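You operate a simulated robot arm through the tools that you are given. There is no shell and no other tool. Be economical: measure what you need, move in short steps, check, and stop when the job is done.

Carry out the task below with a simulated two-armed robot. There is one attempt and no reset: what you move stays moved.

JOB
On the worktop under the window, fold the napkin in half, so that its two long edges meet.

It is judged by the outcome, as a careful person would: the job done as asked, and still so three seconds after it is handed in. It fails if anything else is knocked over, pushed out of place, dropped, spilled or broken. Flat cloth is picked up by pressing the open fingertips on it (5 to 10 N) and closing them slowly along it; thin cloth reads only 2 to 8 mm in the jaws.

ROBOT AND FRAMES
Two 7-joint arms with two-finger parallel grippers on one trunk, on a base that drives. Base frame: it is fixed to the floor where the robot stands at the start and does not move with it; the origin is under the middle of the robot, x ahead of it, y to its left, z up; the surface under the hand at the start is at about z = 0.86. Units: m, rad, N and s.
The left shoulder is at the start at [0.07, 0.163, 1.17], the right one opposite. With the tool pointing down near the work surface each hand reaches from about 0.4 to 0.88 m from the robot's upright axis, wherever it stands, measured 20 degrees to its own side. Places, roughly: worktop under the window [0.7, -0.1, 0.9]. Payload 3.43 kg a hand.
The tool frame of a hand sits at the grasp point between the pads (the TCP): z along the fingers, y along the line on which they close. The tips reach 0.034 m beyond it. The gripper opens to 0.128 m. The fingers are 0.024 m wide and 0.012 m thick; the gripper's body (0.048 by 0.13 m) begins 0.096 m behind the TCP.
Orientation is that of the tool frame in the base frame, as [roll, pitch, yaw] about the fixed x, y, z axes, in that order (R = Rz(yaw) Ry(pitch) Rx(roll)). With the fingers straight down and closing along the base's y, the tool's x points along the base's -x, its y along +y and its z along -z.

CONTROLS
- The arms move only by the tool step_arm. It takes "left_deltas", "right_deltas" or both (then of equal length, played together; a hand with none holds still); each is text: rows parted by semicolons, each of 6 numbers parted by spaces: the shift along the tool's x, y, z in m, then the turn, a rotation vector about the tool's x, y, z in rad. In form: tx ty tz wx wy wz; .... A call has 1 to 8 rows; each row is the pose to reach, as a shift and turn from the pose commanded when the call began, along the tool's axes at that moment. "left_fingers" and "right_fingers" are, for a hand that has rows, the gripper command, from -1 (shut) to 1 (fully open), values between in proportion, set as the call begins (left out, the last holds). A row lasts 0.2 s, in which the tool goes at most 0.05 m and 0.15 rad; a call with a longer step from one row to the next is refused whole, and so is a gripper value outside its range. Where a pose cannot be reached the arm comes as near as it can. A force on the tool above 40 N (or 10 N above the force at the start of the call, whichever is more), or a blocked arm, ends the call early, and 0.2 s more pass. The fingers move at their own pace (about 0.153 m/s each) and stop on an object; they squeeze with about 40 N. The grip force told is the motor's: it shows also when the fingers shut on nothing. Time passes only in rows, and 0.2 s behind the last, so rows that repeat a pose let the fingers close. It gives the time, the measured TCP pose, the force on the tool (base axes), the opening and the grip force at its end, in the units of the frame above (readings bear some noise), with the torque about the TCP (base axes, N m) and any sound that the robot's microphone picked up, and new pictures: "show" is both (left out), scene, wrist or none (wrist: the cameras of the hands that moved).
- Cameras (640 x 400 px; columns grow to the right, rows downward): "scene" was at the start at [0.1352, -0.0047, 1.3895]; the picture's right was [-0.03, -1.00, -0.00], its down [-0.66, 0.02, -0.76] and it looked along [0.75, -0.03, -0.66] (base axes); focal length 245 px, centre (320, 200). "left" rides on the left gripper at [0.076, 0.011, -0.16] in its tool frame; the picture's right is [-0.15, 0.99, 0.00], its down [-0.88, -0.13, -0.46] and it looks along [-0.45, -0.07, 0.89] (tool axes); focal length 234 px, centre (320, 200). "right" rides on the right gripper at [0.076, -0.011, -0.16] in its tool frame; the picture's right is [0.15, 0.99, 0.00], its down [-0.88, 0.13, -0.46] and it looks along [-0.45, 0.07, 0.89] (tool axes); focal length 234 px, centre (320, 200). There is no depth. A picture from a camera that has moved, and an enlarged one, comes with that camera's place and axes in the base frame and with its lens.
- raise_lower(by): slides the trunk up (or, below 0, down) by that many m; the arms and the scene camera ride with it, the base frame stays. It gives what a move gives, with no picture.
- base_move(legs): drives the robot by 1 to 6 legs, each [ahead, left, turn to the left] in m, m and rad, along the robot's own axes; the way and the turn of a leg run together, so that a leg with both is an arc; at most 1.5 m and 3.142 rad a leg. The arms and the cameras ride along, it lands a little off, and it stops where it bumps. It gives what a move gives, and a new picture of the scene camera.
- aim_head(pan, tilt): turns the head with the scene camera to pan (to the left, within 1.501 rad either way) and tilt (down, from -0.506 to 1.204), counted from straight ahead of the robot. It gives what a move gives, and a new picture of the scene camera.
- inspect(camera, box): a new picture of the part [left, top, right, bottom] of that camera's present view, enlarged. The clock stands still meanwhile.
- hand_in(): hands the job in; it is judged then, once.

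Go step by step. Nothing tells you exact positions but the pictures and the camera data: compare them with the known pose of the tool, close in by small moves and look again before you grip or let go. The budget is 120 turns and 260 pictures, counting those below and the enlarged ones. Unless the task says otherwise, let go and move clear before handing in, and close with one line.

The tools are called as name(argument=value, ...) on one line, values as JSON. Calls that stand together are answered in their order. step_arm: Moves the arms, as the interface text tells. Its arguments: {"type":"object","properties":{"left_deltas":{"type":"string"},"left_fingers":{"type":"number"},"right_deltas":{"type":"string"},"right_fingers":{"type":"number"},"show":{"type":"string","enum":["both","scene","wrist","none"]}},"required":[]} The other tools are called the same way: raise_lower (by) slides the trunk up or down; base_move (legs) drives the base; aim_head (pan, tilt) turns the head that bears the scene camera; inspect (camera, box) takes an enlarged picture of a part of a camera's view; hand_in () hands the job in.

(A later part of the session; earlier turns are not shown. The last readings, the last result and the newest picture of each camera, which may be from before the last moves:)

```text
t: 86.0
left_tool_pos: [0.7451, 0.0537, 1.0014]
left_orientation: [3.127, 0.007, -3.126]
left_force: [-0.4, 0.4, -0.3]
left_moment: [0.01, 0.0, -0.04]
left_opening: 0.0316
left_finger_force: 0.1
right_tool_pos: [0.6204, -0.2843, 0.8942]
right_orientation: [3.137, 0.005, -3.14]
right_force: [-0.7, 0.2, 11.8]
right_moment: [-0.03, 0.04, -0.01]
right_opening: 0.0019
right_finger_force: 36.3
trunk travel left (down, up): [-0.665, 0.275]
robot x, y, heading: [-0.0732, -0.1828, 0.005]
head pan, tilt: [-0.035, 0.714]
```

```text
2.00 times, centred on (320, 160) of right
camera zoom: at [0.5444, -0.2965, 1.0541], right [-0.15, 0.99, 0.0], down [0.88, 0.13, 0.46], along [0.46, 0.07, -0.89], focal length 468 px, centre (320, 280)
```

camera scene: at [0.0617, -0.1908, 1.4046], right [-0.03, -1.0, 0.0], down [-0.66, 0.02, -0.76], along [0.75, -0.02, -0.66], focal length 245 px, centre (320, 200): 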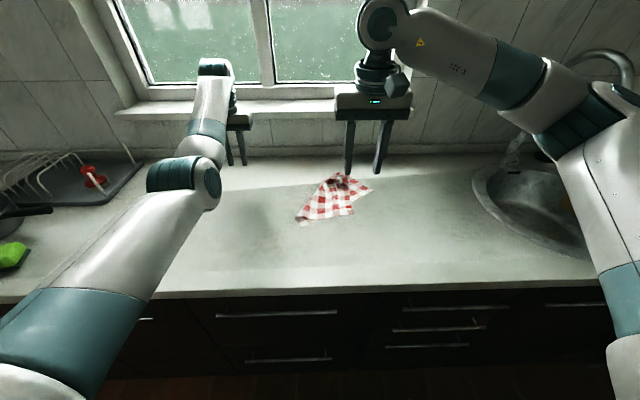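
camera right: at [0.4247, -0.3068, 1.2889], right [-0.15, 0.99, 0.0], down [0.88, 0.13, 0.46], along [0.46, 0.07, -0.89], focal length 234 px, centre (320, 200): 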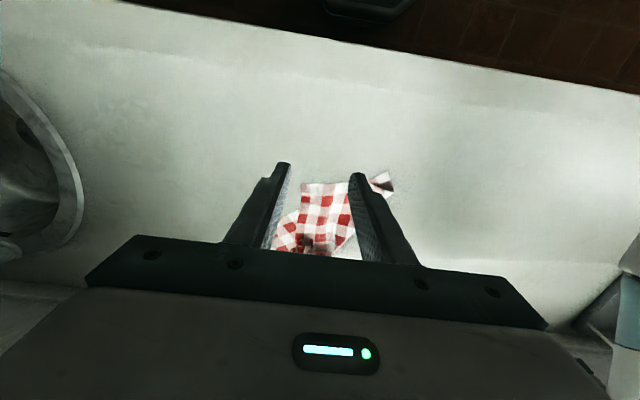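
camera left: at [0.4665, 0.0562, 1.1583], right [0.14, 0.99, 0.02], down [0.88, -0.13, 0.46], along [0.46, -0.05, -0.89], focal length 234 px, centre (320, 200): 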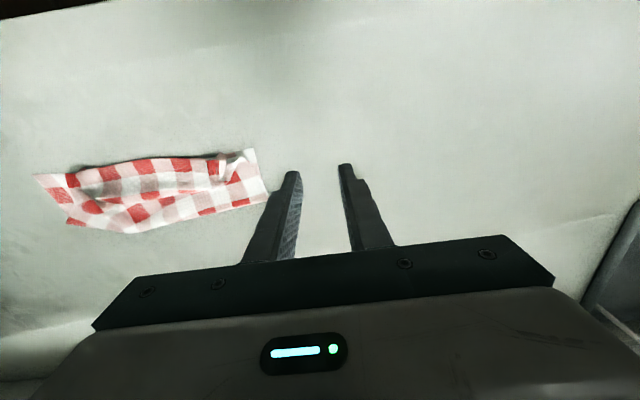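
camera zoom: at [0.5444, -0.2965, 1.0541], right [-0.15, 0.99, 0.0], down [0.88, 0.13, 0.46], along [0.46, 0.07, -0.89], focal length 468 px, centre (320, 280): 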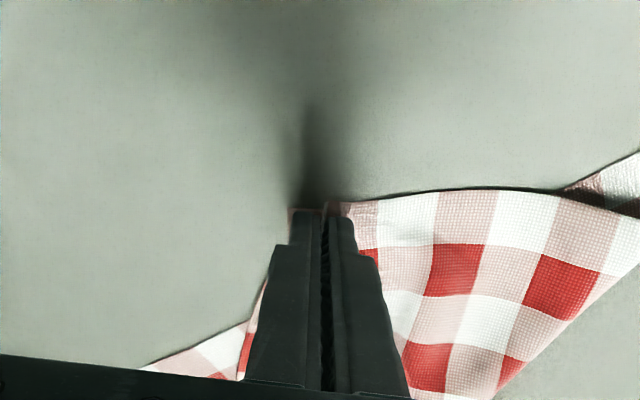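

Corner A is held right at its tip. Now lift, carry it to P, and turn the hand by about −57° so the edges line up.

step_arm(right_deltas="0 0 -.03 0 0 0;0 .01 -.055 0 0 .14;.005 .035 -.06 0 0 .28;.012 .06 -.06 0 0 .42;.02 .085 -.06 0 0 .56;.028 .11 -.055 0 0 .7;.035 .125 -.05 0 0 .84;.039 .132 -.045 0 0 .98", show="both")

inspect(camera="scene", box=[260, 145, 420, 245])

```text
t: 87.8
left_tool_pos: [0.7469, 0.0547, 1.0003]
left_orientation: [3.127, 0.006, -3.125]
left_force: [0.5, 0.6, 0.0]
left_moment: [0.01, 0.01, 0.02]
left_opening: 0.0321
left_finger_force: 0.1
right_tool_pos: [0.5807, -0.153, 0.9394]
right_orientation: [3.134, -0.001, 2.161]
right_force: [-0.2, -0.4, -0.3]
right_moment: [0.01, -0.02, 0.01]
right_opening: 0.002
right_finger_force: 36.3
trunk travel left (down, up): [-0.665, 0.275]
robot x, y, heading: [-0.0713, -0.1841, 0.003]
head pan, tilt: [-0.035, 0.714]
camera scene: at [0.0623, -0.1898, 1.4045], right [-0.03, -1.0, 0.0], down [-0.66, 0.02, -0.76], along [0.75, -0.02, -0.66], focal length 245 px, centre (320, 200)
camera right: at [0.5288, -0.0961, 1.0981], right [0.74, 0.67, 0.01], down [0.6, -0.66, 0.46], along [0.31, -0.33, -0.89], focal length 234 px, centre (320, 200)
```

scene: 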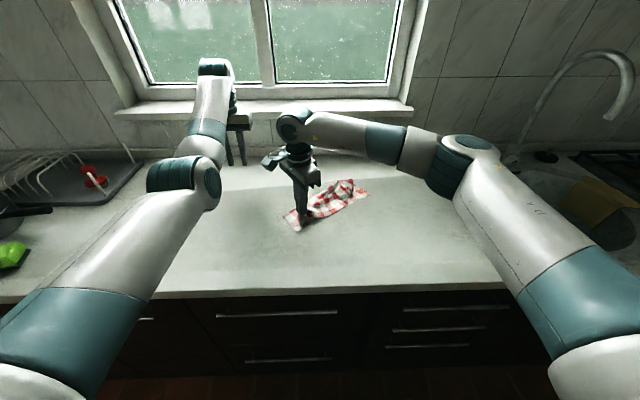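
right: 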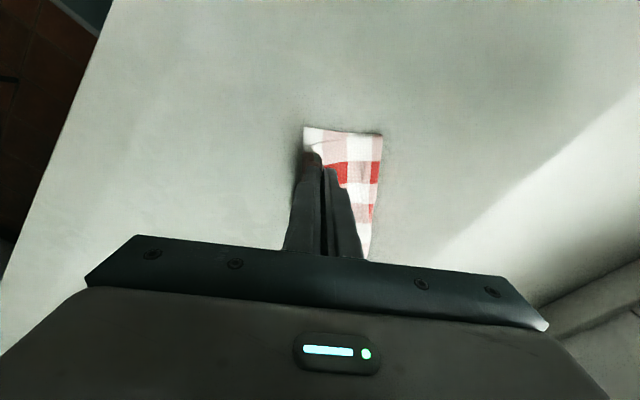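

```text
4.00 times, centred on (340, 195) of scene
camera zoom: at [0.0623, -0.1898, 1.4045], right [-0.03, -1.0, 0.0], down [-0.66, 0.02, -0.76], along [0.75, -0.02, -0.66], focal length 980 px, centre (240, 220)
```

zoom: 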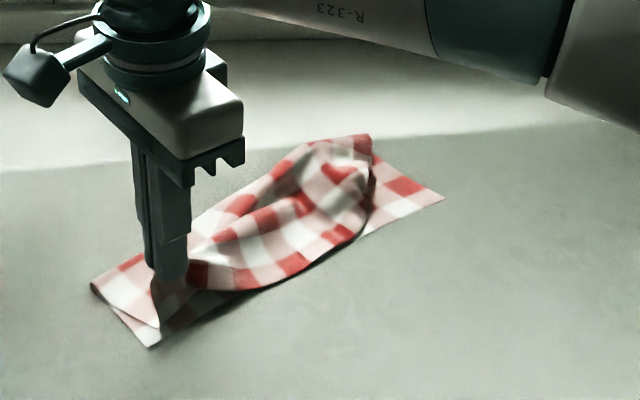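

This is turning into a neat fold: corner A hangs just over P (≈(0.547, −0.136)). I'll go slightly past P and lower while coming back, so the tip lies outward.

step_arm(right_deltas=".0165 -.005 0 0 0 0;.0325 -.0107 .005 0 0 0;.031 -.009 .015 0 0 0;.029 -.007 .026 0 0 0;.0265 -.005 .034 0 0 0;.0245 -.0041 .039 0 0 0;.0245 -.0041 .039 0 0 0", show="none")

inspect(camera="scene", box=[260, 145, 420, 245])

inspect(camera="right", box=[240, 80, 480, 230])

```text
t: 89.4
left_tool_pos: [0.746, 0.0538, 1.0]
left_orientation: [3.126, 0.006, -3.127]
left_force: [0.2, 0.1, 0.2]
left_moment: [-0.03, -0.02, 0.01]
left_opening: 0.0321
left_finger_force: 0.1
right_tool_pos: [0.566, -0.1344, 0.9027]
right_orientation: [3.134, -0.002, 2.163]
right_force: [0.6, 0.4, -0.3]
right_moment: [0.03, -0.02, 0.05]
right_opening: 0.0018
right_finger_force: 36.7
trunk travel left (down, up): [-0.665, 0.275]
robot x, y, heading: [-0.0729, -0.1861, 0.001]
head pan, tilt: [-0.035, 0.714]
```

```text
4.00 times, centred on (340, 195) of scene
camera zoom: at [0.0621, -0.19, 1.4045], right [-0.03, -1.0, 0.0], down [-0.66, 0.02, -0.76], along [0.75, -0.02, -0.66], focal length 980 px, centre (240, 220)
```

zoom: 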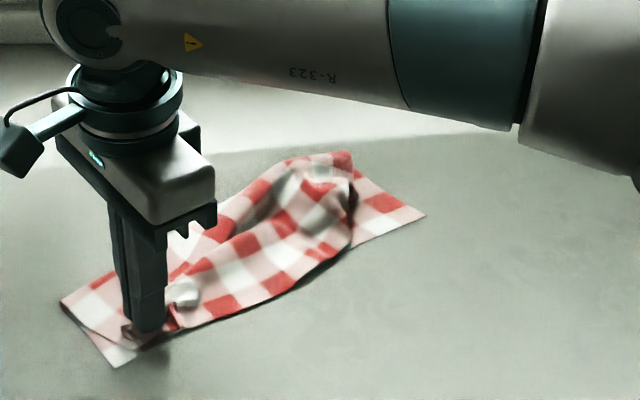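

```text
2.67 times, centred on (360, 155) of right
camera zoom: at [0.5135, -0.0786, 1.061], right [0.74, 0.67, 0.01], down [0.6, -0.66, 0.46], along [0.31, -0.33, -0.89], focal length 624 px, centre (213, 320)
```

zoom: 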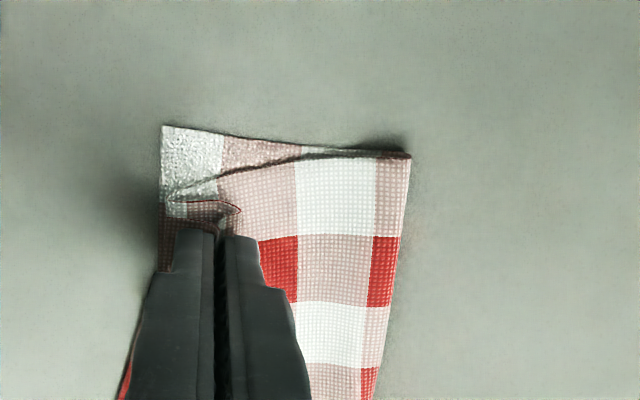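

Very close: A lies about 2 cm short of P. I'll release here and look.

step_arm(right_deltas="0 0 .003 0 0 0;0 0 .003 0 0 0;0 0 .003 0 0 0", right_fingers=-0.6, show="none")

step_arm(right_deltas="0 0 -.03 0 0 0;0 0 -.07 0 0 0;0 0 -.11 0 0 -.1;.0 0 -.14 0 0 -.2;0 0 -.16 0 0 -.35;0 0 -.16 0 0 -.5", show="none")

inspect(camera="right", box=[160, 60, 480, 260])

inspect(camera="scene", box=[260, 145, 420, 245])

```text
t: 90.2
left_tool_pos: [0.7454, 0.0547, 1.0002]
left_orientation: [3.126, 0.006, -3.124]
left_force: [0.2, 0.0, 1.1]
left_moment: [-0.01, 0.03, -0.01]
left_opening: 0.032
left_finger_force: 0.0
right_tool_pos: [0.5663, -0.1338, 0.8981]
right_orientation: [3.135, 0.0, 2.164]
right_force: [0.7, 0.0, -0.2]
right_moment: [-0.02, 0.01, -0.02]
right_opening: 0.0255
right_finger_force: 0.2
trunk travel left (down, up): [-0.665, 0.275]
robot x, y, heading: [-0.073, -0.1851, 0.002]
head pan, tilt: [-0.035, 0.714]
```

```text
t: 91.6
left_tool_pos: [0.7458, 0.0536, 1.0001]
left_orientation: [3.125, 0.006, -3.127]
left_force: [-0.4, -0.4, 0.3]
left_moment: [0.0, -0.04, -0.01]
left_opening: 0.0321
left_finger_force: 0.0
right_tool_pos: [0.5649, -0.1346, 1.0567]
right_orientation: [3.136, 0.0, 2.668]
right_force: [-0.7, -0.2, 0.2]
right_moment: [-0.03, 0.03, -0.01]
right_opening: 0.0255
right_finger_force: 0.1
trunk travel left (down, up): [-0.665, 0.275]
robot x, y, heading: [-0.0746, -0.189, 0.004]
head pan, tilt: [-0.035, 0.714]
```

```text
2.00 times, centred on (320, 160) of right
camera zoom: at [0.4917, -0.1117, 1.2167], right [0.32, 0.95, 0.01], down [0.84, -0.29, 0.46], along [0.44, -0.14, -0.89], focal length 468 px, centre (320, 280)
```

zoom: 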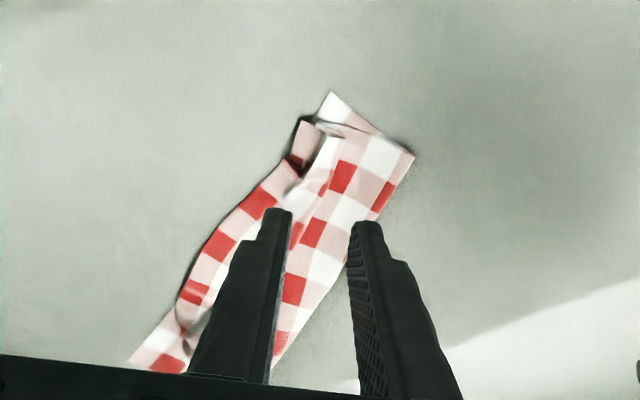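

```text
4.00 times, centred on (340, 195) of scene
camera zoom: at [0.0625, -0.1902, 1.4045], right [-0.03, -1.0, 0.0], down [-0.66, 0.02, -0.76], along [0.75, -0.02, -0.66], focal length 980 px, centre (240, 220)
```

zoom: 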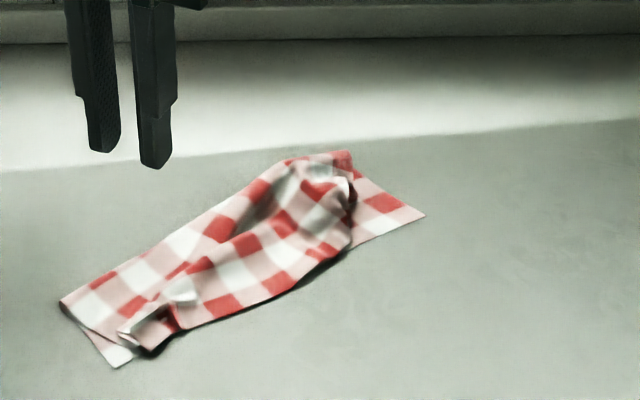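

Excellent: A is nearly on P. Now I'll bring the right hand over B to see how that end is bunched.

step_arm(right_deltas="-.03 -.025 0 0 0 -.1;-.06 -.05 0 0 0 -.2;-.09 -.078 .01 0 0 -.3;-.115 -.1 .02 0 0 -.4;-.133 -.117 .03 0 0 -.47;-.133 -.117 .03 0 0 -.47", show="none")

inspect(camera="right", box=[200, 80, 440, 230])

inspect(camera="scene", box=[320, 165, 384, 205])

```text
t: 93.0
left_tool_pos: [0.7455, 0.0541, 1.0008]
left_orientation: [3.127, 0.008, -3.124]
left_force: [0.2, 0.1, 0.2]
left_moment: [0.0, 0.01, -0.01]
left_opening: 0.0319
left_finger_force: 0.1
right_tool_pos: [0.6312, -0.3025, 1.0253]
right_orientation: [3.138, 0.005, 3.134]
right_force: [-0.5, 0.6, -0.1]
right_moment: [-0.01, 0.0, -0.02]
right_opening: 0.0258
right_finger_force: 0.1
trunk travel left (down, up): [-0.665, 0.275]
robot x, y, heading: [-0.0751, -0.1839, 0.005]
head pan, tilt: [-0.035, 0.714]
```

```text
2.67 times, centred on (320, 155) of right
camera zoom: at [0.5542, -0.3149, 1.1841], right [-0.14, 0.99, 0.0], down [0.88, 0.12, 0.46], along [0.46, 0.07, -0.89], focal length 624 px, centre (320, 320)
```

zoom: 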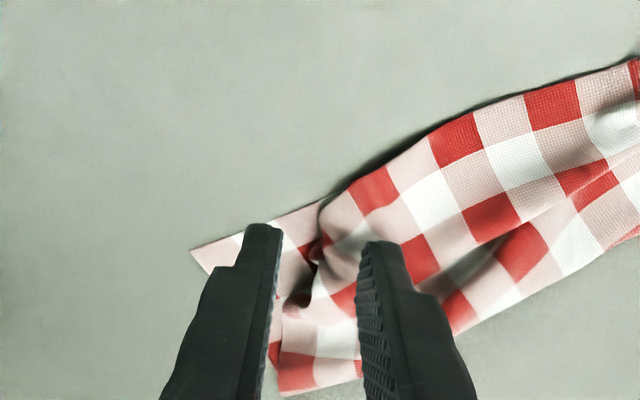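

```text
10.00 times, centred on (352, 185) of scene
camera zoom: at [0.0621, -0.1895, 1.4045], right [-0.03, -1.0, 0.0], down [-0.66, 0.02, -0.76], along [0.75, -0.02, -0.66], focal length 2449 px, centre (0, 350)
```

zoom: 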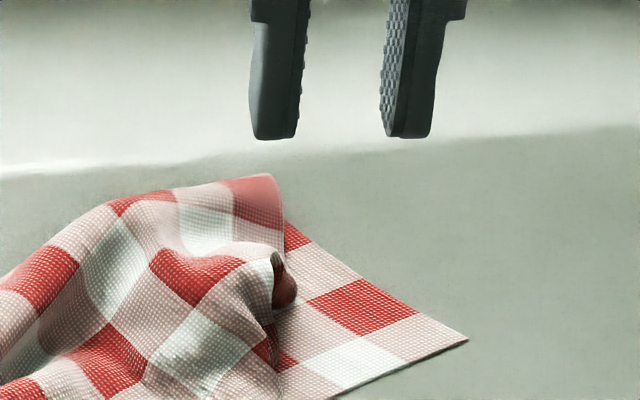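

Corner B (about 5 cm) is tucked underneath the top sheet at that end. I'll straddle the crease with the fingers closing along the edge direction, pinch it, lift, and lay it so that B swings outward to Q.

step_arm(right_deltas="-.008 .001 .015 0 0 -.14;-.016 .003 .03 0 0 -.28;-.024 .005 .05 0 0 -.42;-.031 .0055 .07 0 0 -.567;-.031 .0055 .075 0 0 -.567;-.031 .0055 .075 0 0 -.567", right_fingers=-0.2, show="none")

inspect(camera="right", box=[160, 80, 480, 280])

```text
t: 94.4
left_tool_pos: [0.7449, 0.0544, 0.9994]
left_orientation: [3.126, 0.007, -3.127]
left_force: [-1.3, 0.5, -0.5]
left_moment: [0.01, 0.05, 0.03]
left_opening: 0.0322
left_finger_force: 0.0
right_tool_pos: [0.66, -0.2955, 0.9539]
right_orientation: [3.141, 0.005, -2.582]
right_force: [0.3, -0.1, 0.1]
right_moment: [0.01, -0.01, 0.0]
right_opening: 0.051
right_finger_force: 0.0
trunk travel left (down, up): [-0.665, 0.275]
robot x, y, heading: [-0.0716, -0.1863, 0.006]
head pan, tilt: [-0.035, 0.714]
```

```text
2.00 times, centred on (320, 180) of right
camera zoom: at [0.6018, -0.3474, 1.1127], right [-0.65, 0.76, 0.0], down [0.67, 0.58, 0.46], along [0.35, 0.3, -0.89], focal length 468 px, centre (320, 240)
```

zoom: 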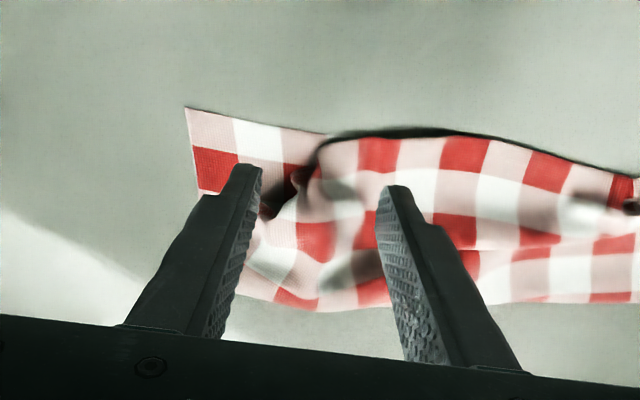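

The fingers straddle the crease nicely. Down and pinch.

step_arm(right_deltas="0 0 .02 0 0 0;0 0 .035 0 0 0;0 0 .048 0 0 0;0 0 .048 0 0 0", show="none")

step_arm(right_deltas="0 0 0 0 0 0;0 0 0 0 0 0;0 0 0 0 0 0", right_fingers=-0.7, show="none")

step_arm(right_deltas="0 0 0 0 0 0;0 0 0 0 0 0;0 0 0 0 0 0", right_fingers=-1, show="none")

inspect(camera="right", box=[160, 80, 480, 280])

```text
t: 95.4
left_tool_pos: [0.7454, 0.053, 0.9995]
left_orientation: [3.126, 0.007, -3.126]
left_force: [-0.7, 0.0, -0.1]
left_moment: [0.02, -0.02, 0.03]
left_opening: 0.0318
left_finger_force: 0.0
right_tool_pos: [0.6604, -0.2948, 0.906]
right_orientation: [3.139, 0.006, -2.58]
right_force: [-0.2, -0.4, -0.1]
right_moment: [-0.02, 0.0, 0.0]
right_opening: 0.0515
right_finger_force: 0.1
trunk travel left (down, up): [-0.665, 0.275]
robot x, y, heading: [-0.0731, -0.1861, -0.0]
head pan, tilt: [-0.035, 0.714]
```

```text
t: 96.2
left_tool_pos: [0.7455, 0.0547, 0.9996]
left_orientation: [3.126, 0.008, -3.126]
left_force: [-0.2, -0.2, 0.0]
left_moment: [0.03, 0.0, 0.01]
left_opening: 0.0319
left_finger_force: 0.1
right_tool_pos: [0.6612, -0.2952, 0.9063]
right_orientation: [3.138, 0.007, -2.58]
right_force: [0.2, -0.9, -0.1]
right_moment: [0.03, -0.01, 0.01]
right_opening: 0.0193
right_finger_force: 0.1
trunk travel left (down, up): [-0.665, 0.275]
robot x, y, heading: [-0.0751, -0.1855, 0.004]
head pan, tilt: [-0.035, 0.714]
```

```text
t: 97.0
left_tool_pos: [0.7456, 0.0541, 0.9997]
left_orientation: [3.126, 0.007, -3.126]
left_force: [-0.4, 0.2, 0.2]
left_moment: [-0.01, -0.01, -0.01]
left_opening: 0.032
left_finger_force: 0.1
right_tool_pos: [0.6609, -0.2953, 0.9066]
right_orientation: [-3.141, 0.007, -2.582]
right_force: [-0.5, -0.7, -0.1]
right_moment: [0.0, 0.01, -0.04]
right_opening: 0.0016
right_finger_force: 36.5
trunk travel left (down, up): [-0.665, 0.275]
robot x, y, heading: [-0.0735, -0.1863, -0.003]
head pan, tilt: [-0.035, 0.714]
```

```text
2.00 times, centred on (320, 180) of right
camera zoom: at [0.6017, -0.346, 1.0646], right [-0.65, 0.76, 0.0], down [0.67, 0.58, 0.46], along [0.35, 0.3, -0.89], focal length 468 px, centre (320, 240)
```

zoom: 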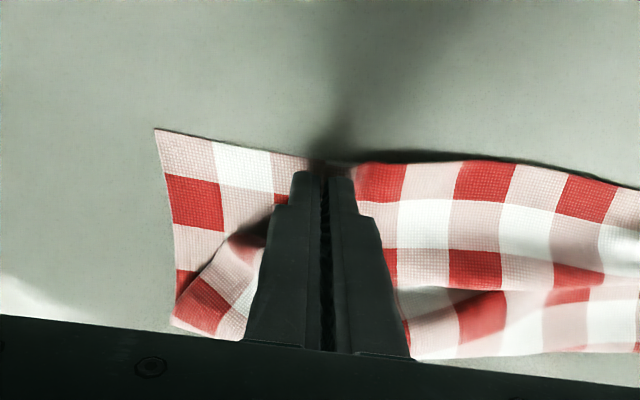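

Gripped. Lift, with a bit of outward motion and towards the fold so nothing is dragged, then look.

step_arm(right_deltas="0 0 -.03 0 0 0;-.02 -.01 -.055 0 0 0;-.035 -.03 -.08 0 0 0;-.05 -.045 -.095 0 0 0;-.05 -.045 -.095 0 0 0", show="none")

inspect(camera="right", box=[160, 60, 480, 260])

inspect(camera="scene", box=[270, 135, 398, 215])

```text
t: 98.2
left_tool_pos: [0.7447, 0.0543, 0.9998]
left_orientation: [3.125, 0.005, -3.125]
left_force: [-0.5, 0.8, -0.1]
left_moment: [-0.02, -0.02, 0.0]
left_opening: 0.0319
left_finger_force: 0.0
right_tool_pos: [0.6969, -0.3117, 0.9825]
right_orientation: [3.14, 0.005, -2.58]
right_force: [-0.1, 0.7, -0.2]
right_moment: [-0.02, -0.01, -0.01]
right_opening: 0.0019
right_finger_force: 36.5
right hand out of reach, approached as far as the arm can: row 3, 4, 5
trunk travel left (down, up): [-0.665, 0.275]
robot x, y, heading: [-0.0715, -0.1855, 0.002]
head pan, tilt: [-0.035, 0.714]
```

```text
2.00 times, centred on (320, 160) of right
camera zoom: at [0.6373, -0.3629, 1.1415], right [-0.65, 0.76, 0.0], down [0.67, 0.58, 0.46], along [0.35, 0.3, -0.89], focal length 468 px, centre (320, 280)
```

zoom: 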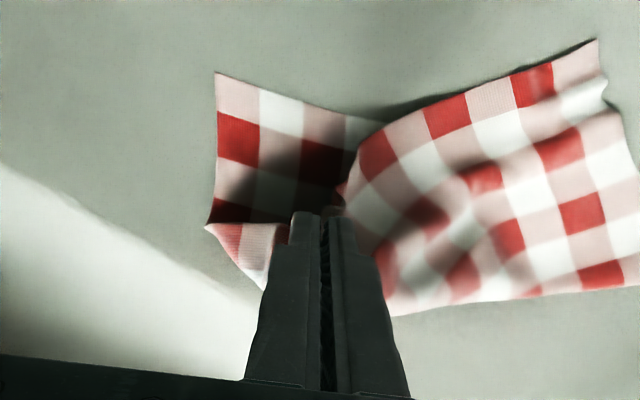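

```text
5.00 times, centred on (334, 175) of scene
camera zoom: at [0.0625, -0.1895, 1.4045], right [-0.03, -1.0, 0.0], down [-0.66, 0.02, -0.76], along [0.75, -0.02, -0.66], focal length 1224 px, centre (250, 325)
```

zoom: 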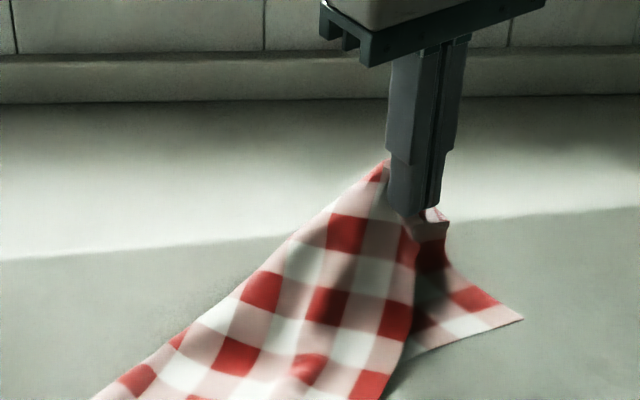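

Now corner B hangs free on the outer side. I'll swing a little further out, then lower while moving inward and towards the edge.

step_arm(right_deltas=".008 -.025 .01 0 0 0;.012 -.05 .02 0 0 0;.018 -.045 .035 0 0 0;.025 -.035 .048 0 0 0;.032 -.022 .062 0 0 0;.039 -.01 .073 0 0 0;.039 -.008 .079 0 0 0;.039 -.008 .079 0 0 0", show="none")

inspect(camera="right", box=[160, 60, 480, 260])

inspect(camera="scene", box=[270, 145, 398, 225])

```text
t: 100.0
left_tool_pos: [0.7458, 0.054, 1.0004]
left_orientation: [3.127, 0.006, -3.128]
left_force: [-0.4, -1.3, 0.2]
left_moment: [-0.01, 0.03, 0.02]
left_opening: 0.0319
left_finger_force: 0.0
right_tool_pos: [0.6681, -0.3394, 0.9044]
right_orientation: [-3.141, 0.009, -2.583]
right_force: [0.5, 0.3, 0.2]
right_moment: [0.01, 0.01, -0.02]
right_opening: 0.0017
right_finger_force: 37.1
right hand out of reach, approached as far as the arm can: row 1, 2, 3, 4
trunk travel left (down, up): [-0.665, 0.275]
robot x, y, heading: [-0.0721, -0.1839, 0.001]
head pan, tilt: [-0.035, 0.714]
```

```text
2.00 times, centred on (320, 160) of right
camera zoom: at [0.6085, -0.3912, 1.0629], right [-0.65, 0.76, 0.0], down [0.68, 0.58, 0.46], along [0.35, 0.3, -0.89], focal length 468 px, centre (320, 280)
```

zoom: 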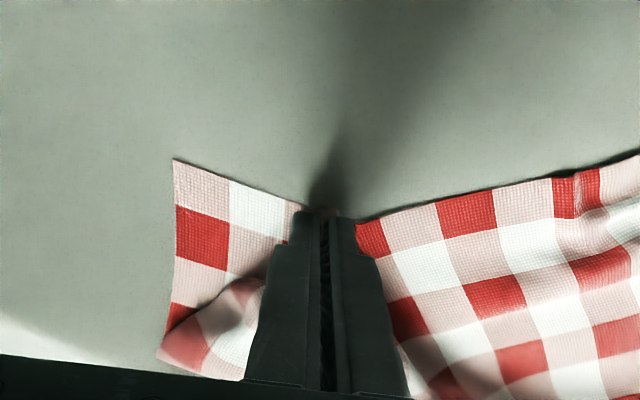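

```text
5.00 times, centred on (334, 185) of scene
camera zoom: at [0.0622, -0.1904, 1.4045], right [-0.03, -1.0, 0.0], down [-0.66, 0.02, -0.76], along [0.75, -0.02, -0.66], focal length 1224 px, centre (250, 275)
```

zoom: 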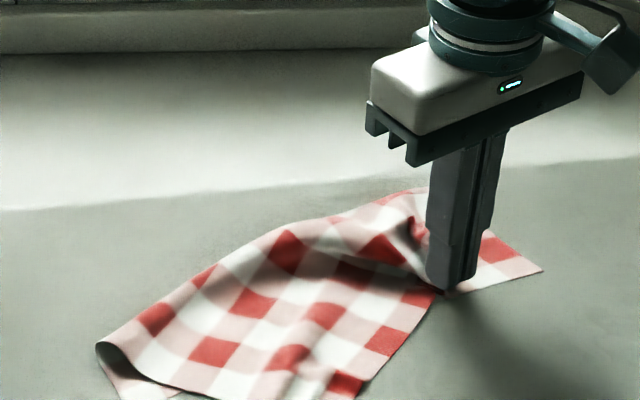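

B is still tucked. The reliable recipe so far was pinching right at a corner tip, so I'll open this end towards the back to expose B on top. First I retract and tilt the left arm so that I can drive forward safely, and lift the held point.

step_arm(left_deltas=".02 .01 -.01 0 -.15 0;.04 .02 -.02 0 -.3 0;.06 .03 -.03 0 -.45 0;.09 .04 -.04 0 -.6 0;.12 .05 -.05 0 -.75 0;.15 .06 -.05 0 -.9 0;.15 .06 -.05 0 -.9 0", right_deltas="0 0 -.02 0 0 0;0 0 -.04 0 0 0;-.01 0 -.06 0 0 0;-.02 0 -.075 0 0 0;-.03 0 -.085 0 0 0;-.03 0 -.085 0 0 0;-.03 0 -.085 0 0 0", show="scene")

```text
t: 101.6
left_tool_pos: [0.5921, 0.1134, 1.0504]
left_orientation: [3.117, 0.907, 3.137]
left_force: [0.1, -0.5, 0.0]
left_moment: [0.0, -0.01, -0.01]
left_opening: 0.032
left_finger_force: 0.0
right_tool_pos: [0.6903, -0.3224, 0.986]
right_orientation: [3.139, 0.005, -2.582]
right_force: [-0.2, 0.4, 0.1]
right_moment: [-0.03, 0.0, 0.01]
right_opening: 0.0015
right_finger_force: 36.3
trunk travel left (down, up): [-0.665, 0.275]
robot x, y, heading: [-0.0714, -0.1848, 0.003]
head pan, tilt: [-0.035, 0.714]
camera scene: at [0.0627, -0.1901, 1.4045], right [-0.03, -1.0, 0.0], down [-0.66, 0.02, -0.75], along [0.75, -0.02, -0.66], focal length 245 px, centre (320, 200)
```

scene: 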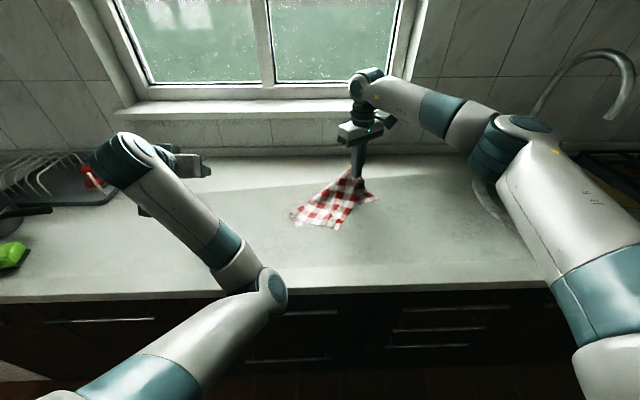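

The fingers hold the crease itself, so B hangs on the outer side. If I lower with a real inward motion (out of reach last time), B should open outward like a book page. I'll do that from here.

step_arm(right_deltas="0 0 .02 0 0 0;.004 0 .04 0 0 0;.008 .015 .05 0 0 0;.012 .03 .06 0 0 0;.016 .045 .069 0 0 0;.02 .06 .076 0 0 0;.02 .068 .08 0 0 0;.02 .068 .08 0 0 0", show="none")

inspect(camera="right", box=[100, 60, 480, 300])

inspect(camera="scene", box=[270, 145, 398, 225])

```text
t: 103.4
left_tool_pos: [0.5922, 0.1135, 1.0511]
left_orientation: [3.118, 0.906, 3.139]
left_force: [0.4, 0.7, -0.1]
left_moment: [0.01, 0.02, -0.02]
left_opening: 0.0321
left_finger_force: 0.0
right_tool_pos: [0.6375, -0.2757, 0.9065]
right_orientation: [3.141, 0.007, -2.581]
right_force: [0.1, 0.2, 1.0]
right_moment: [0.01, 0.0, -0.01]
right_opening: 0.0017
right_finger_force: 36.8
trunk travel left (down, up): [-0.665, 0.275]
robot x, y, heading: [-0.0707, -0.182, 0.001]
head pan, tilt: [-0.035, 0.714]
```

```text
1.67 times, centred on (290, 180) of right
camera zoom: at [0.578, -0.3272, 1.0639], right [-0.65, 0.76, 0.0], down [0.67, 0.58, 0.46], along [0.35, 0.3, -0.89], focal length 390 px, centre (370, 233)
```

zoom: 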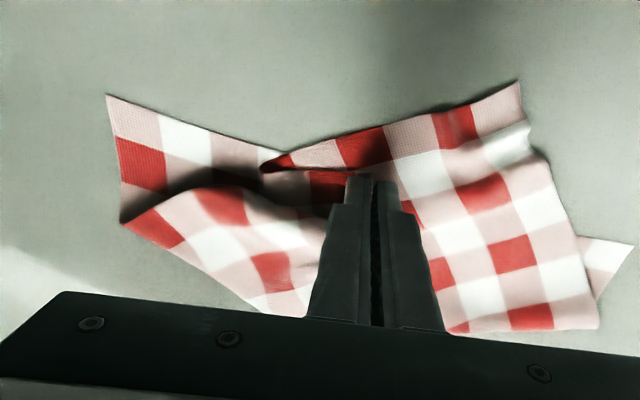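

```text
5.00 times, centred on (334, 185) of scene
camera zoom: at [0.062, -0.1903, 1.4046], right [-0.03, -1.0, 0.0], down [-0.66, 0.02, -0.76], along [0.75, -0.02, -0.66], focal length 1224 px, centre (250, 275)
```

zoom: 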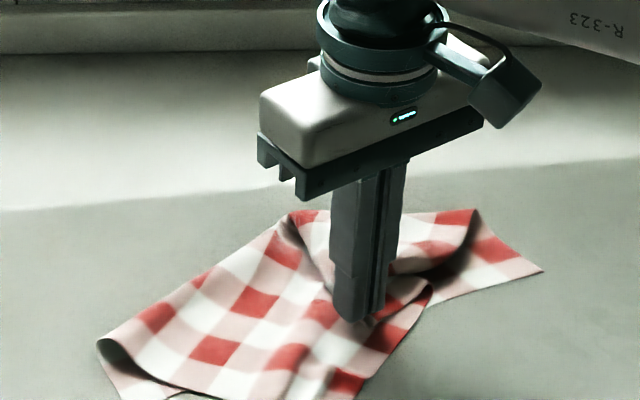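

That opened it: a free tip now shows outward of the fingers. Release gently, lift and look.

step_arm(right_deltas="0 0 0 0 0 0;0 0 0 0 0 0", right_fingers=-0.6, show="none")

step_arm(right_deltas="0 0 -.03 0 0 0;0 0 -.07 0 0 0;.03 0 -.11 0 0 .1;.06 0 -.13 0 0 .2;.09 0 -.13 0 0 .3", show="none")

inspect(camera="right", box=[160, 80, 520, 290])

inspect(camera="scene", box=[270, 155, 398, 235])

```text
t: 104.0
left_tool_pos: [0.5911, 0.1127, 1.0506]
left_orientation: [3.117, 0.906, 3.138]
left_force: [0.5, 0.5, -0.5]
left_moment: [0.03, -0.01, -0.01]
left_opening: 0.0321
left_finger_force: 0.0
right_tool_pos: [0.6376, -0.2752, 0.9044]
right_orientation: [3.139, 0.008, -2.583]
right_force: [0.0, -0.2, 0.7]
right_moment: [0.0, 0.01, 0.03]
right_opening: 0.0259
right_finger_force: 0.0
trunk travel left (down, up): [-0.665, 0.275]
robot x, y, heading: [-0.077, -0.1864, 0.002]
head pan, tilt: [-0.035, 0.714]
```

```text
t: 105.2
left_tool_pos: [0.5911, 0.1113, 1.0508]
left_orientation: [3.114, 0.908, 3.136]
left_force: [0.5, -0.1, -0.2]
left_moment: [-0.04, 0.0, 0.01]
left_opening: 0.0319
left_finger_force: 0.1
right_tool_pos: [0.5579, -0.3249, 1.0343]
right_orientation: [3.138, 0.007, -2.882]
right_force: [-0.1, 0.3, -0.7]
right_moment: [-0.01, -0.02, 0.0]
right_opening: 0.0258
right_finger_force: 0.0
trunk travel left (down, up): [-0.665, 0.275]
robot x, y, heading: [-0.0715, -0.1855, 0.004]
head pan, tilt: [-0.035, 0.714]
```

```text
1.78 times, centred on (340, 185) of right
camera zoom: at [0.4867, -0.3561, 1.1935], right [-0.39, 0.92, 0.0], down [0.82, 0.35, 0.46], along [0.42, 0.18, -0.89], focal length 416 px, centre (284, 227)
```

zoom: 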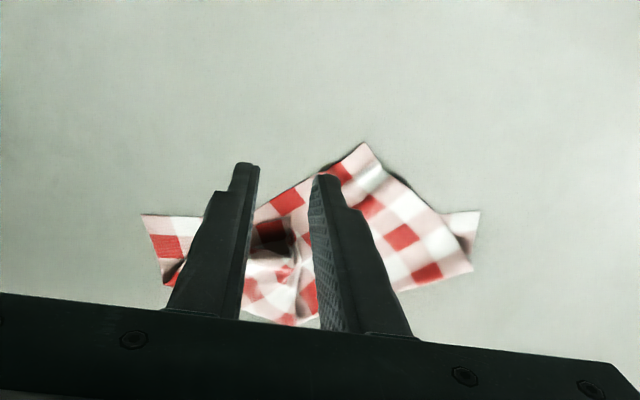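

```text
5.00 times, centred on (334, 195) of scene
camera zoom: at [0.0614, -0.1914, 1.4046], right [-0.03, -1.0, 0.0], down [-0.65, 0.02, -0.76], along [0.76, -0.02, -0.66], focal length 1224 px, centre (250, 225)
```

zoom: 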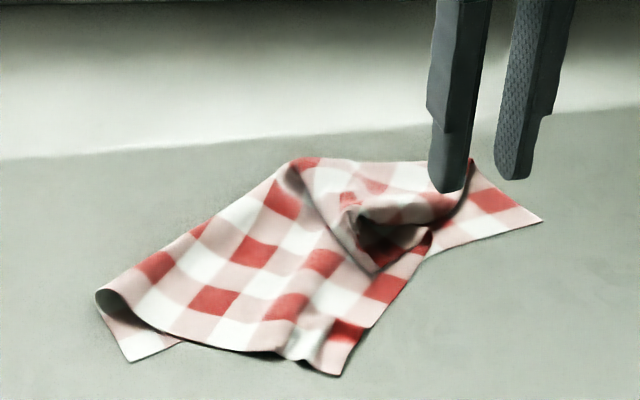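

Let me look closer at the bunched end before deciding.

step_arm(right_deltas=".03 -.02 0 0 0 0;.06 -.05 0 0 0 0;.08 -.09 0 0 0 0;.08 -.13 0 0 0 0", show="none")

inspect(camera="scene", box=[310, 175, 390, 225])

inspect(camera="right", box=[300, 80, 620, 280])

```text
t: 106.2
left_tool_pos: [0.5916, 0.1111, 1.0515]
left_orientation: [3.115, 0.906, 3.135]
left_force: [-0.4, -0.2, 0.1]
left_moment: [0.01, -0.02, -0.02]
left_opening: 0.0319
left_finger_force: 0.1
right_tool_pos: [0.5176, -0.4721, 1.0351]
right_orientation: [3.139, 0.005, -2.881]
right_force: [0.4, 0.2, 1.2]
right_moment: [0.0, -0.01, 0.01]
right_opening: 0.0257
right_finger_force: 0.0
trunk travel left (down, up): [-0.665, 0.275]
robot x, y, heading: [-0.0735, -0.188, -0.002]
head pan, tilt: [-0.035, 0.714]
```

```text
8.00 times, centred on (350, 200) of scene
camera zoom: at [0.0621, -0.1915, 1.4045], right [-0.03, -1.0, 0.0], down [-0.66, 0.02, -0.76], along [0.75, -0.02, -0.66], focal length 1959 px, centre (80, 200)
```

zoom: 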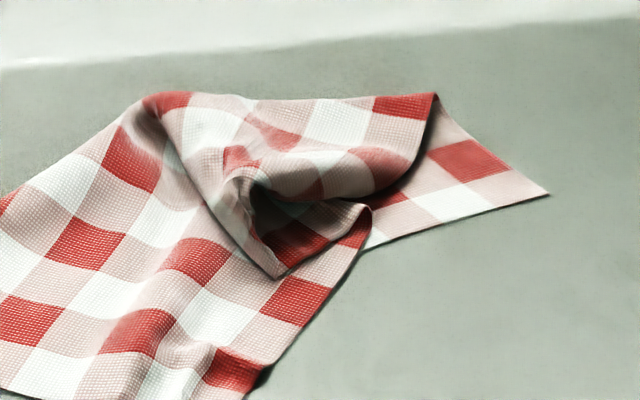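

```text
2.00 times, centred on (460, 180) of right
camera zoom: at [0.4459, -0.5037, 1.1932], right [-0.4, 0.92, 0.0], down [0.81, 0.35, 0.46], along [0.42, 0.19, -0.89], focal length 468 px, centre (40, 240)
```

zoom: 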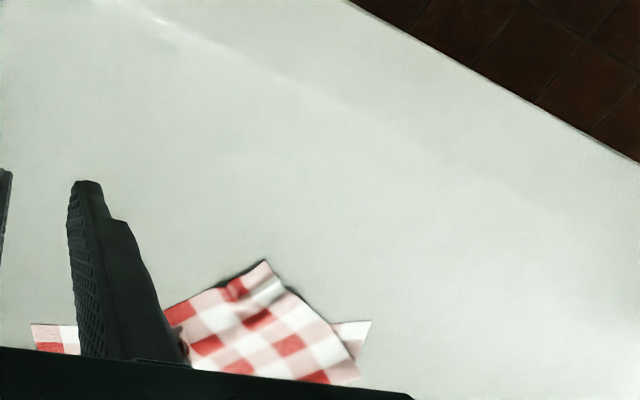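

Very informative: B is now lying on top of the sheet (tip near (0.628, −0.286)), folded back along a crease. I can flip this flap outward with the hooking stroke, starting just inside its free side edge and pushing towards Q.

step_arm(right_deltas="-.025 .0238 0 0 0 .15;-.05 .0476 0 0 0 .3;-.075 .0714 0 0 0 .45;-.1 .0952 0 0 0 .6;-.125 .119 0 0 0 .75;-.15 .143 0 0 0 .9;-.175 .167 0.02 0 0 1.05;-.2011 .1906 .04 0 0 1.2", right_fingers=0.25, show="none")

inspect(camera="right", box=[120, 40, 520, 290])

```text
t: 108.0
left_tool_pos: [0.5923, 0.1148, 1.0493]
left_orientation: [3.119, 0.906, 3.139]
left_force: [0.0, 0.3, -0.9]
left_moment: [-0.01, 0.02, -0.03]
left_opening: 0.0319
left_finger_force: 0.1
right_tool_pos: [0.6657, -0.2314, 0.9972]
right_orientation: [3.134, 0.0, 2.199]
right_force: [-0.1, 0.5, -0.1]
right_moment: [-0.06, 0.05, 0.02]
right_opening: 0.0799
right_finger_force: 0.0
trunk travel left (down, up): [-0.665, 0.275]
robot x, y, heading: [-0.0684, -0.1876, -0.001]
head pan, tilt: [-0.035, 0.714]
```

```text
1.60 times, centred on (320, 165) of right
camera zoom: at [0.6114, -0.1775, 1.1561], right [0.71, 0.7, 0.01], down [0.62, -0.64, 0.46], along [0.32, -0.32, -0.89], focal length 375 px, centre (320, 256)
```

zoom: 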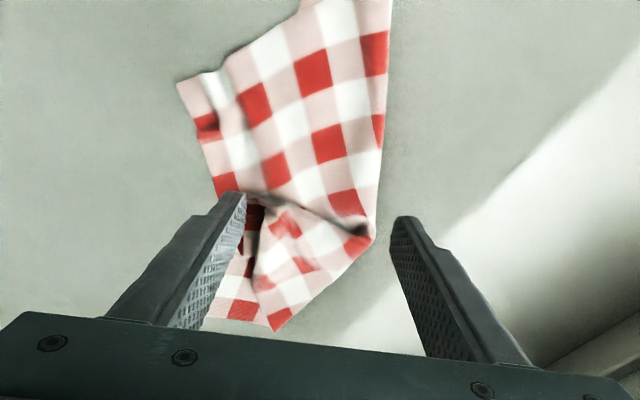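

The fingers are just inside the flap's free edge. Descend and push in the direction of Q.

step_arm(right_deltas="0 0 .04 0 0 0;0 0 .075 0 0 0;0 0 .091 0 0 0;-.02 0 .092 0 0 0;-.04 0 .092 0 0 0;-.06 0 .092 0 0 0;-.08 0 .092 0 0 0", show="none")

inspect(camera="right", box=[120, 40, 520, 290])

inspect(camera="scene", box=[270, 155, 398, 235])

```text
t: 109.6
left_tool_pos: [0.592, 0.1125, 1.0503]
left_orientation: [3.116, 0.904, 3.139]
left_force: [0.1, 0.9, -0.2]
left_moment: [0.01, 0.02, 0.0]
left_opening: 0.032
left_finger_force: 0.0
right_tool_pos: [0.7119, -0.3028, 0.9036]
right_orientation: [3.134, 0.0, 2.203]
right_force: [-0.2, 0.5, -0.3]
right_moment: [0.04, 0.04, -0.02]
right_opening: 0.0798
right_finger_force: 0.0
trunk travel left (down, up): [-0.665, 0.275]
robot x, y, heading: [-0.0759, -0.1847, 0.002]
head pan, tilt: [-0.035, 0.714]
```

```text
1.60 times, centred on (320, 165) of right
camera zoom: at [0.6565, -0.2495, 1.0622], right [0.71, 0.7, 0.01], down [0.62, -0.64, 0.46], along [0.32, -0.32, -0.89], focal length 375 px, centre (320, 256)
```

zoom: 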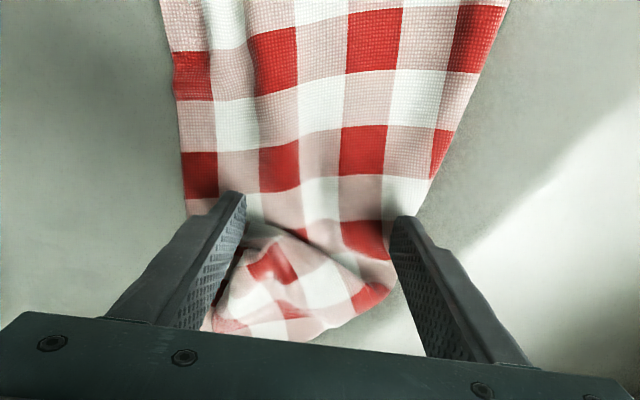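

```text
5.00 times, centred on (334, 195) of scene
camera zoom: at [0.0624, -0.1904, 1.4045], right [-0.03, -1.0, 0.0], down [-0.66, 0.02, -0.76], along [0.75, -0.02, -0.66], focal length 1224 px, centre (250, 225)
```

zoom: 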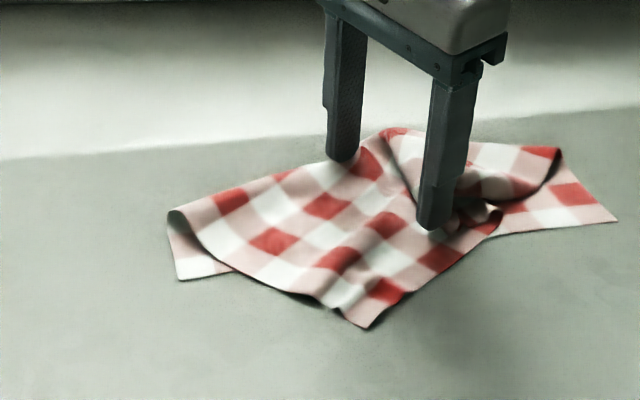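

The whole napkin slid instead of flipping. I'll pinch the B tip directly instead; first rise a little to see it.

step_arm(right_deltas="0 0 -.03 0 0 0;.0 0 -.06 0 0 0;.04 0 -.08 0 0 0;.04 0 -.08 0 0 0", right_fingers=-0.4, show="none")

inspect(camera="right", box=[160, 80, 480, 280])

inspect(camera="scene", box=[300, 165, 396, 225])

```text
t: 110.6
left_tool_pos: [0.5931, 0.1122, 1.0496]
left_orientation: [3.115, 0.905, 3.137]
left_force: [-0.3, 0.1, -0.1]
left_moment: [0.03, 0.04, 0.03]
left_opening: 0.032
left_finger_force: 0.0
right_tool_pos: [0.687, -0.2697, 0.9837]
right_orientation: [3.135, -0.003, 2.201]
right_force: [-0.5, -0.8, 0.4]
right_moment: [0.04, 0.02, -0.01]
right_opening: 0.0385
right_finger_force: 0.1
trunk travel left (down, up): [-0.665, 0.275]
robot x, y, heading: [-0.071, -0.1863, 0.0]
head pan, tilt: [-0.035, 0.714]
```

```text
2.00 times, centred on (320, 180) of right
camera zoom: at [0.6327, -0.216, 1.1427], right [0.71, 0.7, 0.01], down [0.62, -0.64, 0.46], along [0.32, -0.32, -0.89], focal length 468 px, centre (320, 240)
```

zoom: 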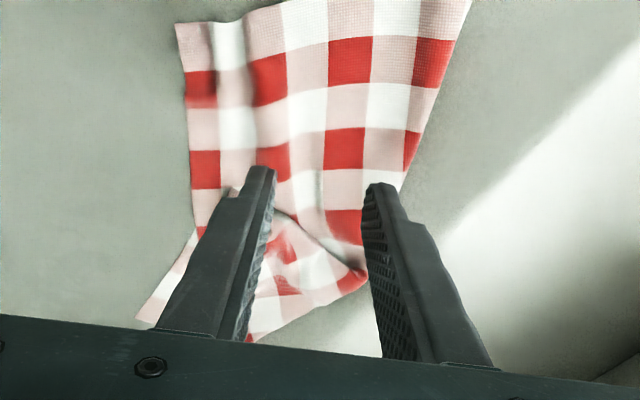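

```text
6.67 times, centred on (348, 195) of scene
camera zoom: at [0.0628, -0.191, 1.4044], right [-0.03, -1.0, 0.0], down [-0.66, 0.02, -0.75], along [0.75, -0.02, -0.66], focal length 1633 px, centre (133, 233)
```

zoom: 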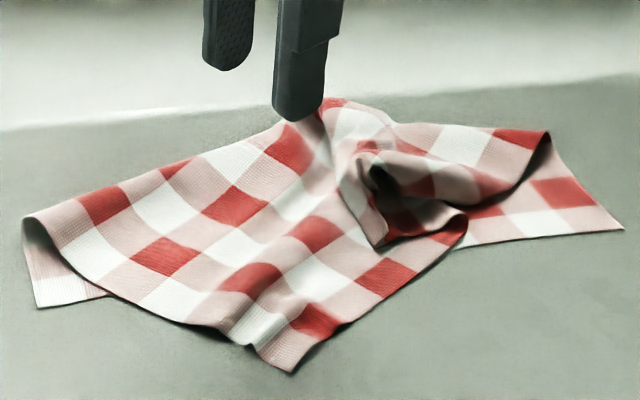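

Now everything is visible: P≈(0.637, −0.160), Q≈(0.683, −0.456), A≈(0.588, −0.277), and B's tip on top at ≈(0.667, −0.330), pointing towards the robot. I'll line the hand up over B's tip.

step_arm(right_deltas="-.007 -.007 0 0 0 -.14;-.014 -.014 0 0 0 -.28;-.021 -.021 0 0 0 -.42;-.028 -.028 .01 0 0 -.56;-.036 -.035 .02 0 0 -.7;-.0444 -.041 .03 0 0 -.84;-.0444 -.041 .035 0 0 -.94", right_fingers=-0.375, show="none")

inspect(camera="right", box=[200, 80, 440, 230])

```text
t: 112.2
left_tool_pos: [0.5922, 0.1121, 1.051]
left_orientation: [3.117, 0.905, 3.139]
left_force: [0.4, -0.7, -0.7]
left_moment: [-0.03, 0.01, 0.01]
left_opening: 0.0319
left_finger_force: 0.0
right_tool_pos: [0.679, -0.3281, 0.9481]
right_orientation: [3.136, 0.005, -3.138]
right_force: [0.5, -1.4, -0.5]
right_moment: [-0.02, -0.01, 0.0]
right_opening: 0.0398
right_finger_force: 0.0
trunk travel left (down, up): [-0.665, 0.275]
robot x, y, heading: [-0.073, -0.1874, 0.002]
head pan, tilt: [-0.035, 0.714]
```

```text
2.67 times, centred on (320, 155) of right
camera zoom: at [0.603, -0.3395, 1.107], right [-0.15, 0.99, 0.0], down [0.88, 0.13, 0.46], along [0.46, 0.07, -0.89], focal length 624 px, centre (320, 320)
```

zoom: 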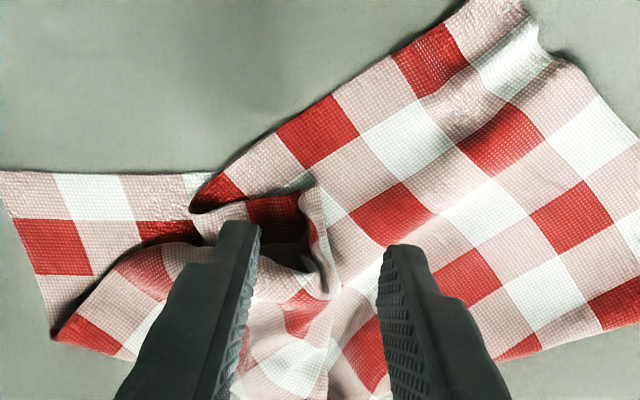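

The view is clear: B's tip with its hem running left and its side edge running back. I'll shift 1.6 cm, go down around the tip and pinch without pressing.

step_arm(right_deltas="0 -.008 .01 0 0 0;.001 -.016 .025 0 0 0;.001 -.016 .036 0 0 0;.001 -.016 .042 0 0 0;.001 -.016 .042 0 0 0", show="none")

step_arm(right_deltas="0 0 0 0 0 0;0 0 0 0 0 0", right_fingers=-0.7, show="none")

step_arm(right_deltas="0 0 0 0 0 0;0 0 0 0 0 0;0 0 0 0 0 0", right_fingers=-1, show="none")

inspect(camera="right", box=[200, 80, 440, 230])

```text
t: 113.4
left_tool_pos: [0.5918, 0.1122, 1.0505]
left_orientation: [3.117, 0.905, 3.139]
left_force: [0.6, 0.0, -0.5]
left_moment: [0.01, -0.03, 0.05]
left_opening: 0.0318
left_finger_force: 0.2
right_tool_pos: [0.6803, -0.343, 0.9055]
right_orientation: [3.137, 0.006, 3.141]
right_force: [0.8, 0.7, -0.4]
right_moment: [0.0, -0.06, 0.02]
right_opening: 0.0398
right_finger_force: 0.0
trunk travel left (down, up): [-0.665, 0.275]
robot x, y, heading: [-0.0759, -0.188, 0.003]
head pan, tilt: [-0.035, 0.714]
```

```text
t: 114.0
left_tool_pos: [0.592, 0.1127, 1.0509]
left_orientation: [3.118, 0.905, 3.139]
left_force: [0.1, 0.4, 0.2]
left_moment: [-0.02, 0.0, -0.02]
left_opening: 0.032
left_finger_force: 0.0
right_tool_pos: [0.6795, -0.3431, 0.9041]
right_orientation: [3.136, 0.004, 3.141]
right_force: [1.0, 0.2, 0.3]
right_moment: [0.0, 0.01, -0.02]
right_opening: 0.0191
right_finger_force: 0.0
trunk travel left (down, up): [-0.665, 0.275]
robot x, y, heading: [-0.0749, -0.1824, 0.0]
head pan, tilt: [-0.035, 0.714]
```

```text
t: 114.8
left_tool_pos: [0.5916, 0.112, 1.0507]
left_orientation: [3.117, 0.905, 3.139]
left_force: [-1.2, -0.1, -0.4]
left_moment: [0.01, -0.02, 0.0]
left_opening: 0.032
left_finger_force: 0.1
right_tool_pos: [0.6784, -0.3429, 0.906]
right_orientation: [3.137, 0.004, 3.14]
right_force: [-0.1, -0.5, 0.7]
right_moment: [0.0, 0.0, -0.03]
right_opening: 0.0017
right_finger_force: 36.6
trunk travel left (down, up): [-0.665, 0.275]
robot x, y, heading: [-0.0741, -0.1859, 0.001]
head pan, tilt: [-0.035, 0.714]
```

```text
2.67 times, centred on (320, 155) of right
camera zoom: at [0.6029, -0.3554, 1.0643], right [-0.15, 0.99, 0.0], down [0.88, 0.13, 0.46], along [0.45, 0.07, -0.89], focal length 624 px, centre (320, 320)
```

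zoom: 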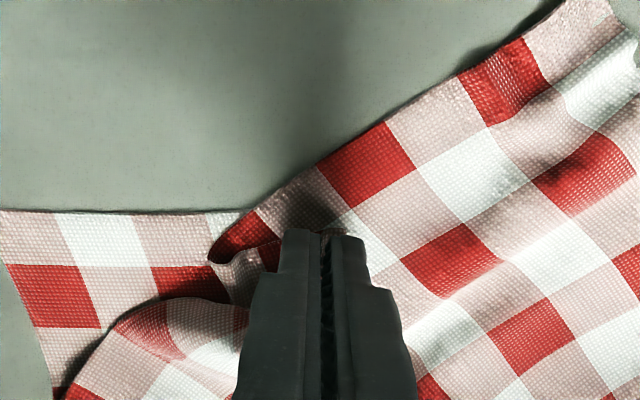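

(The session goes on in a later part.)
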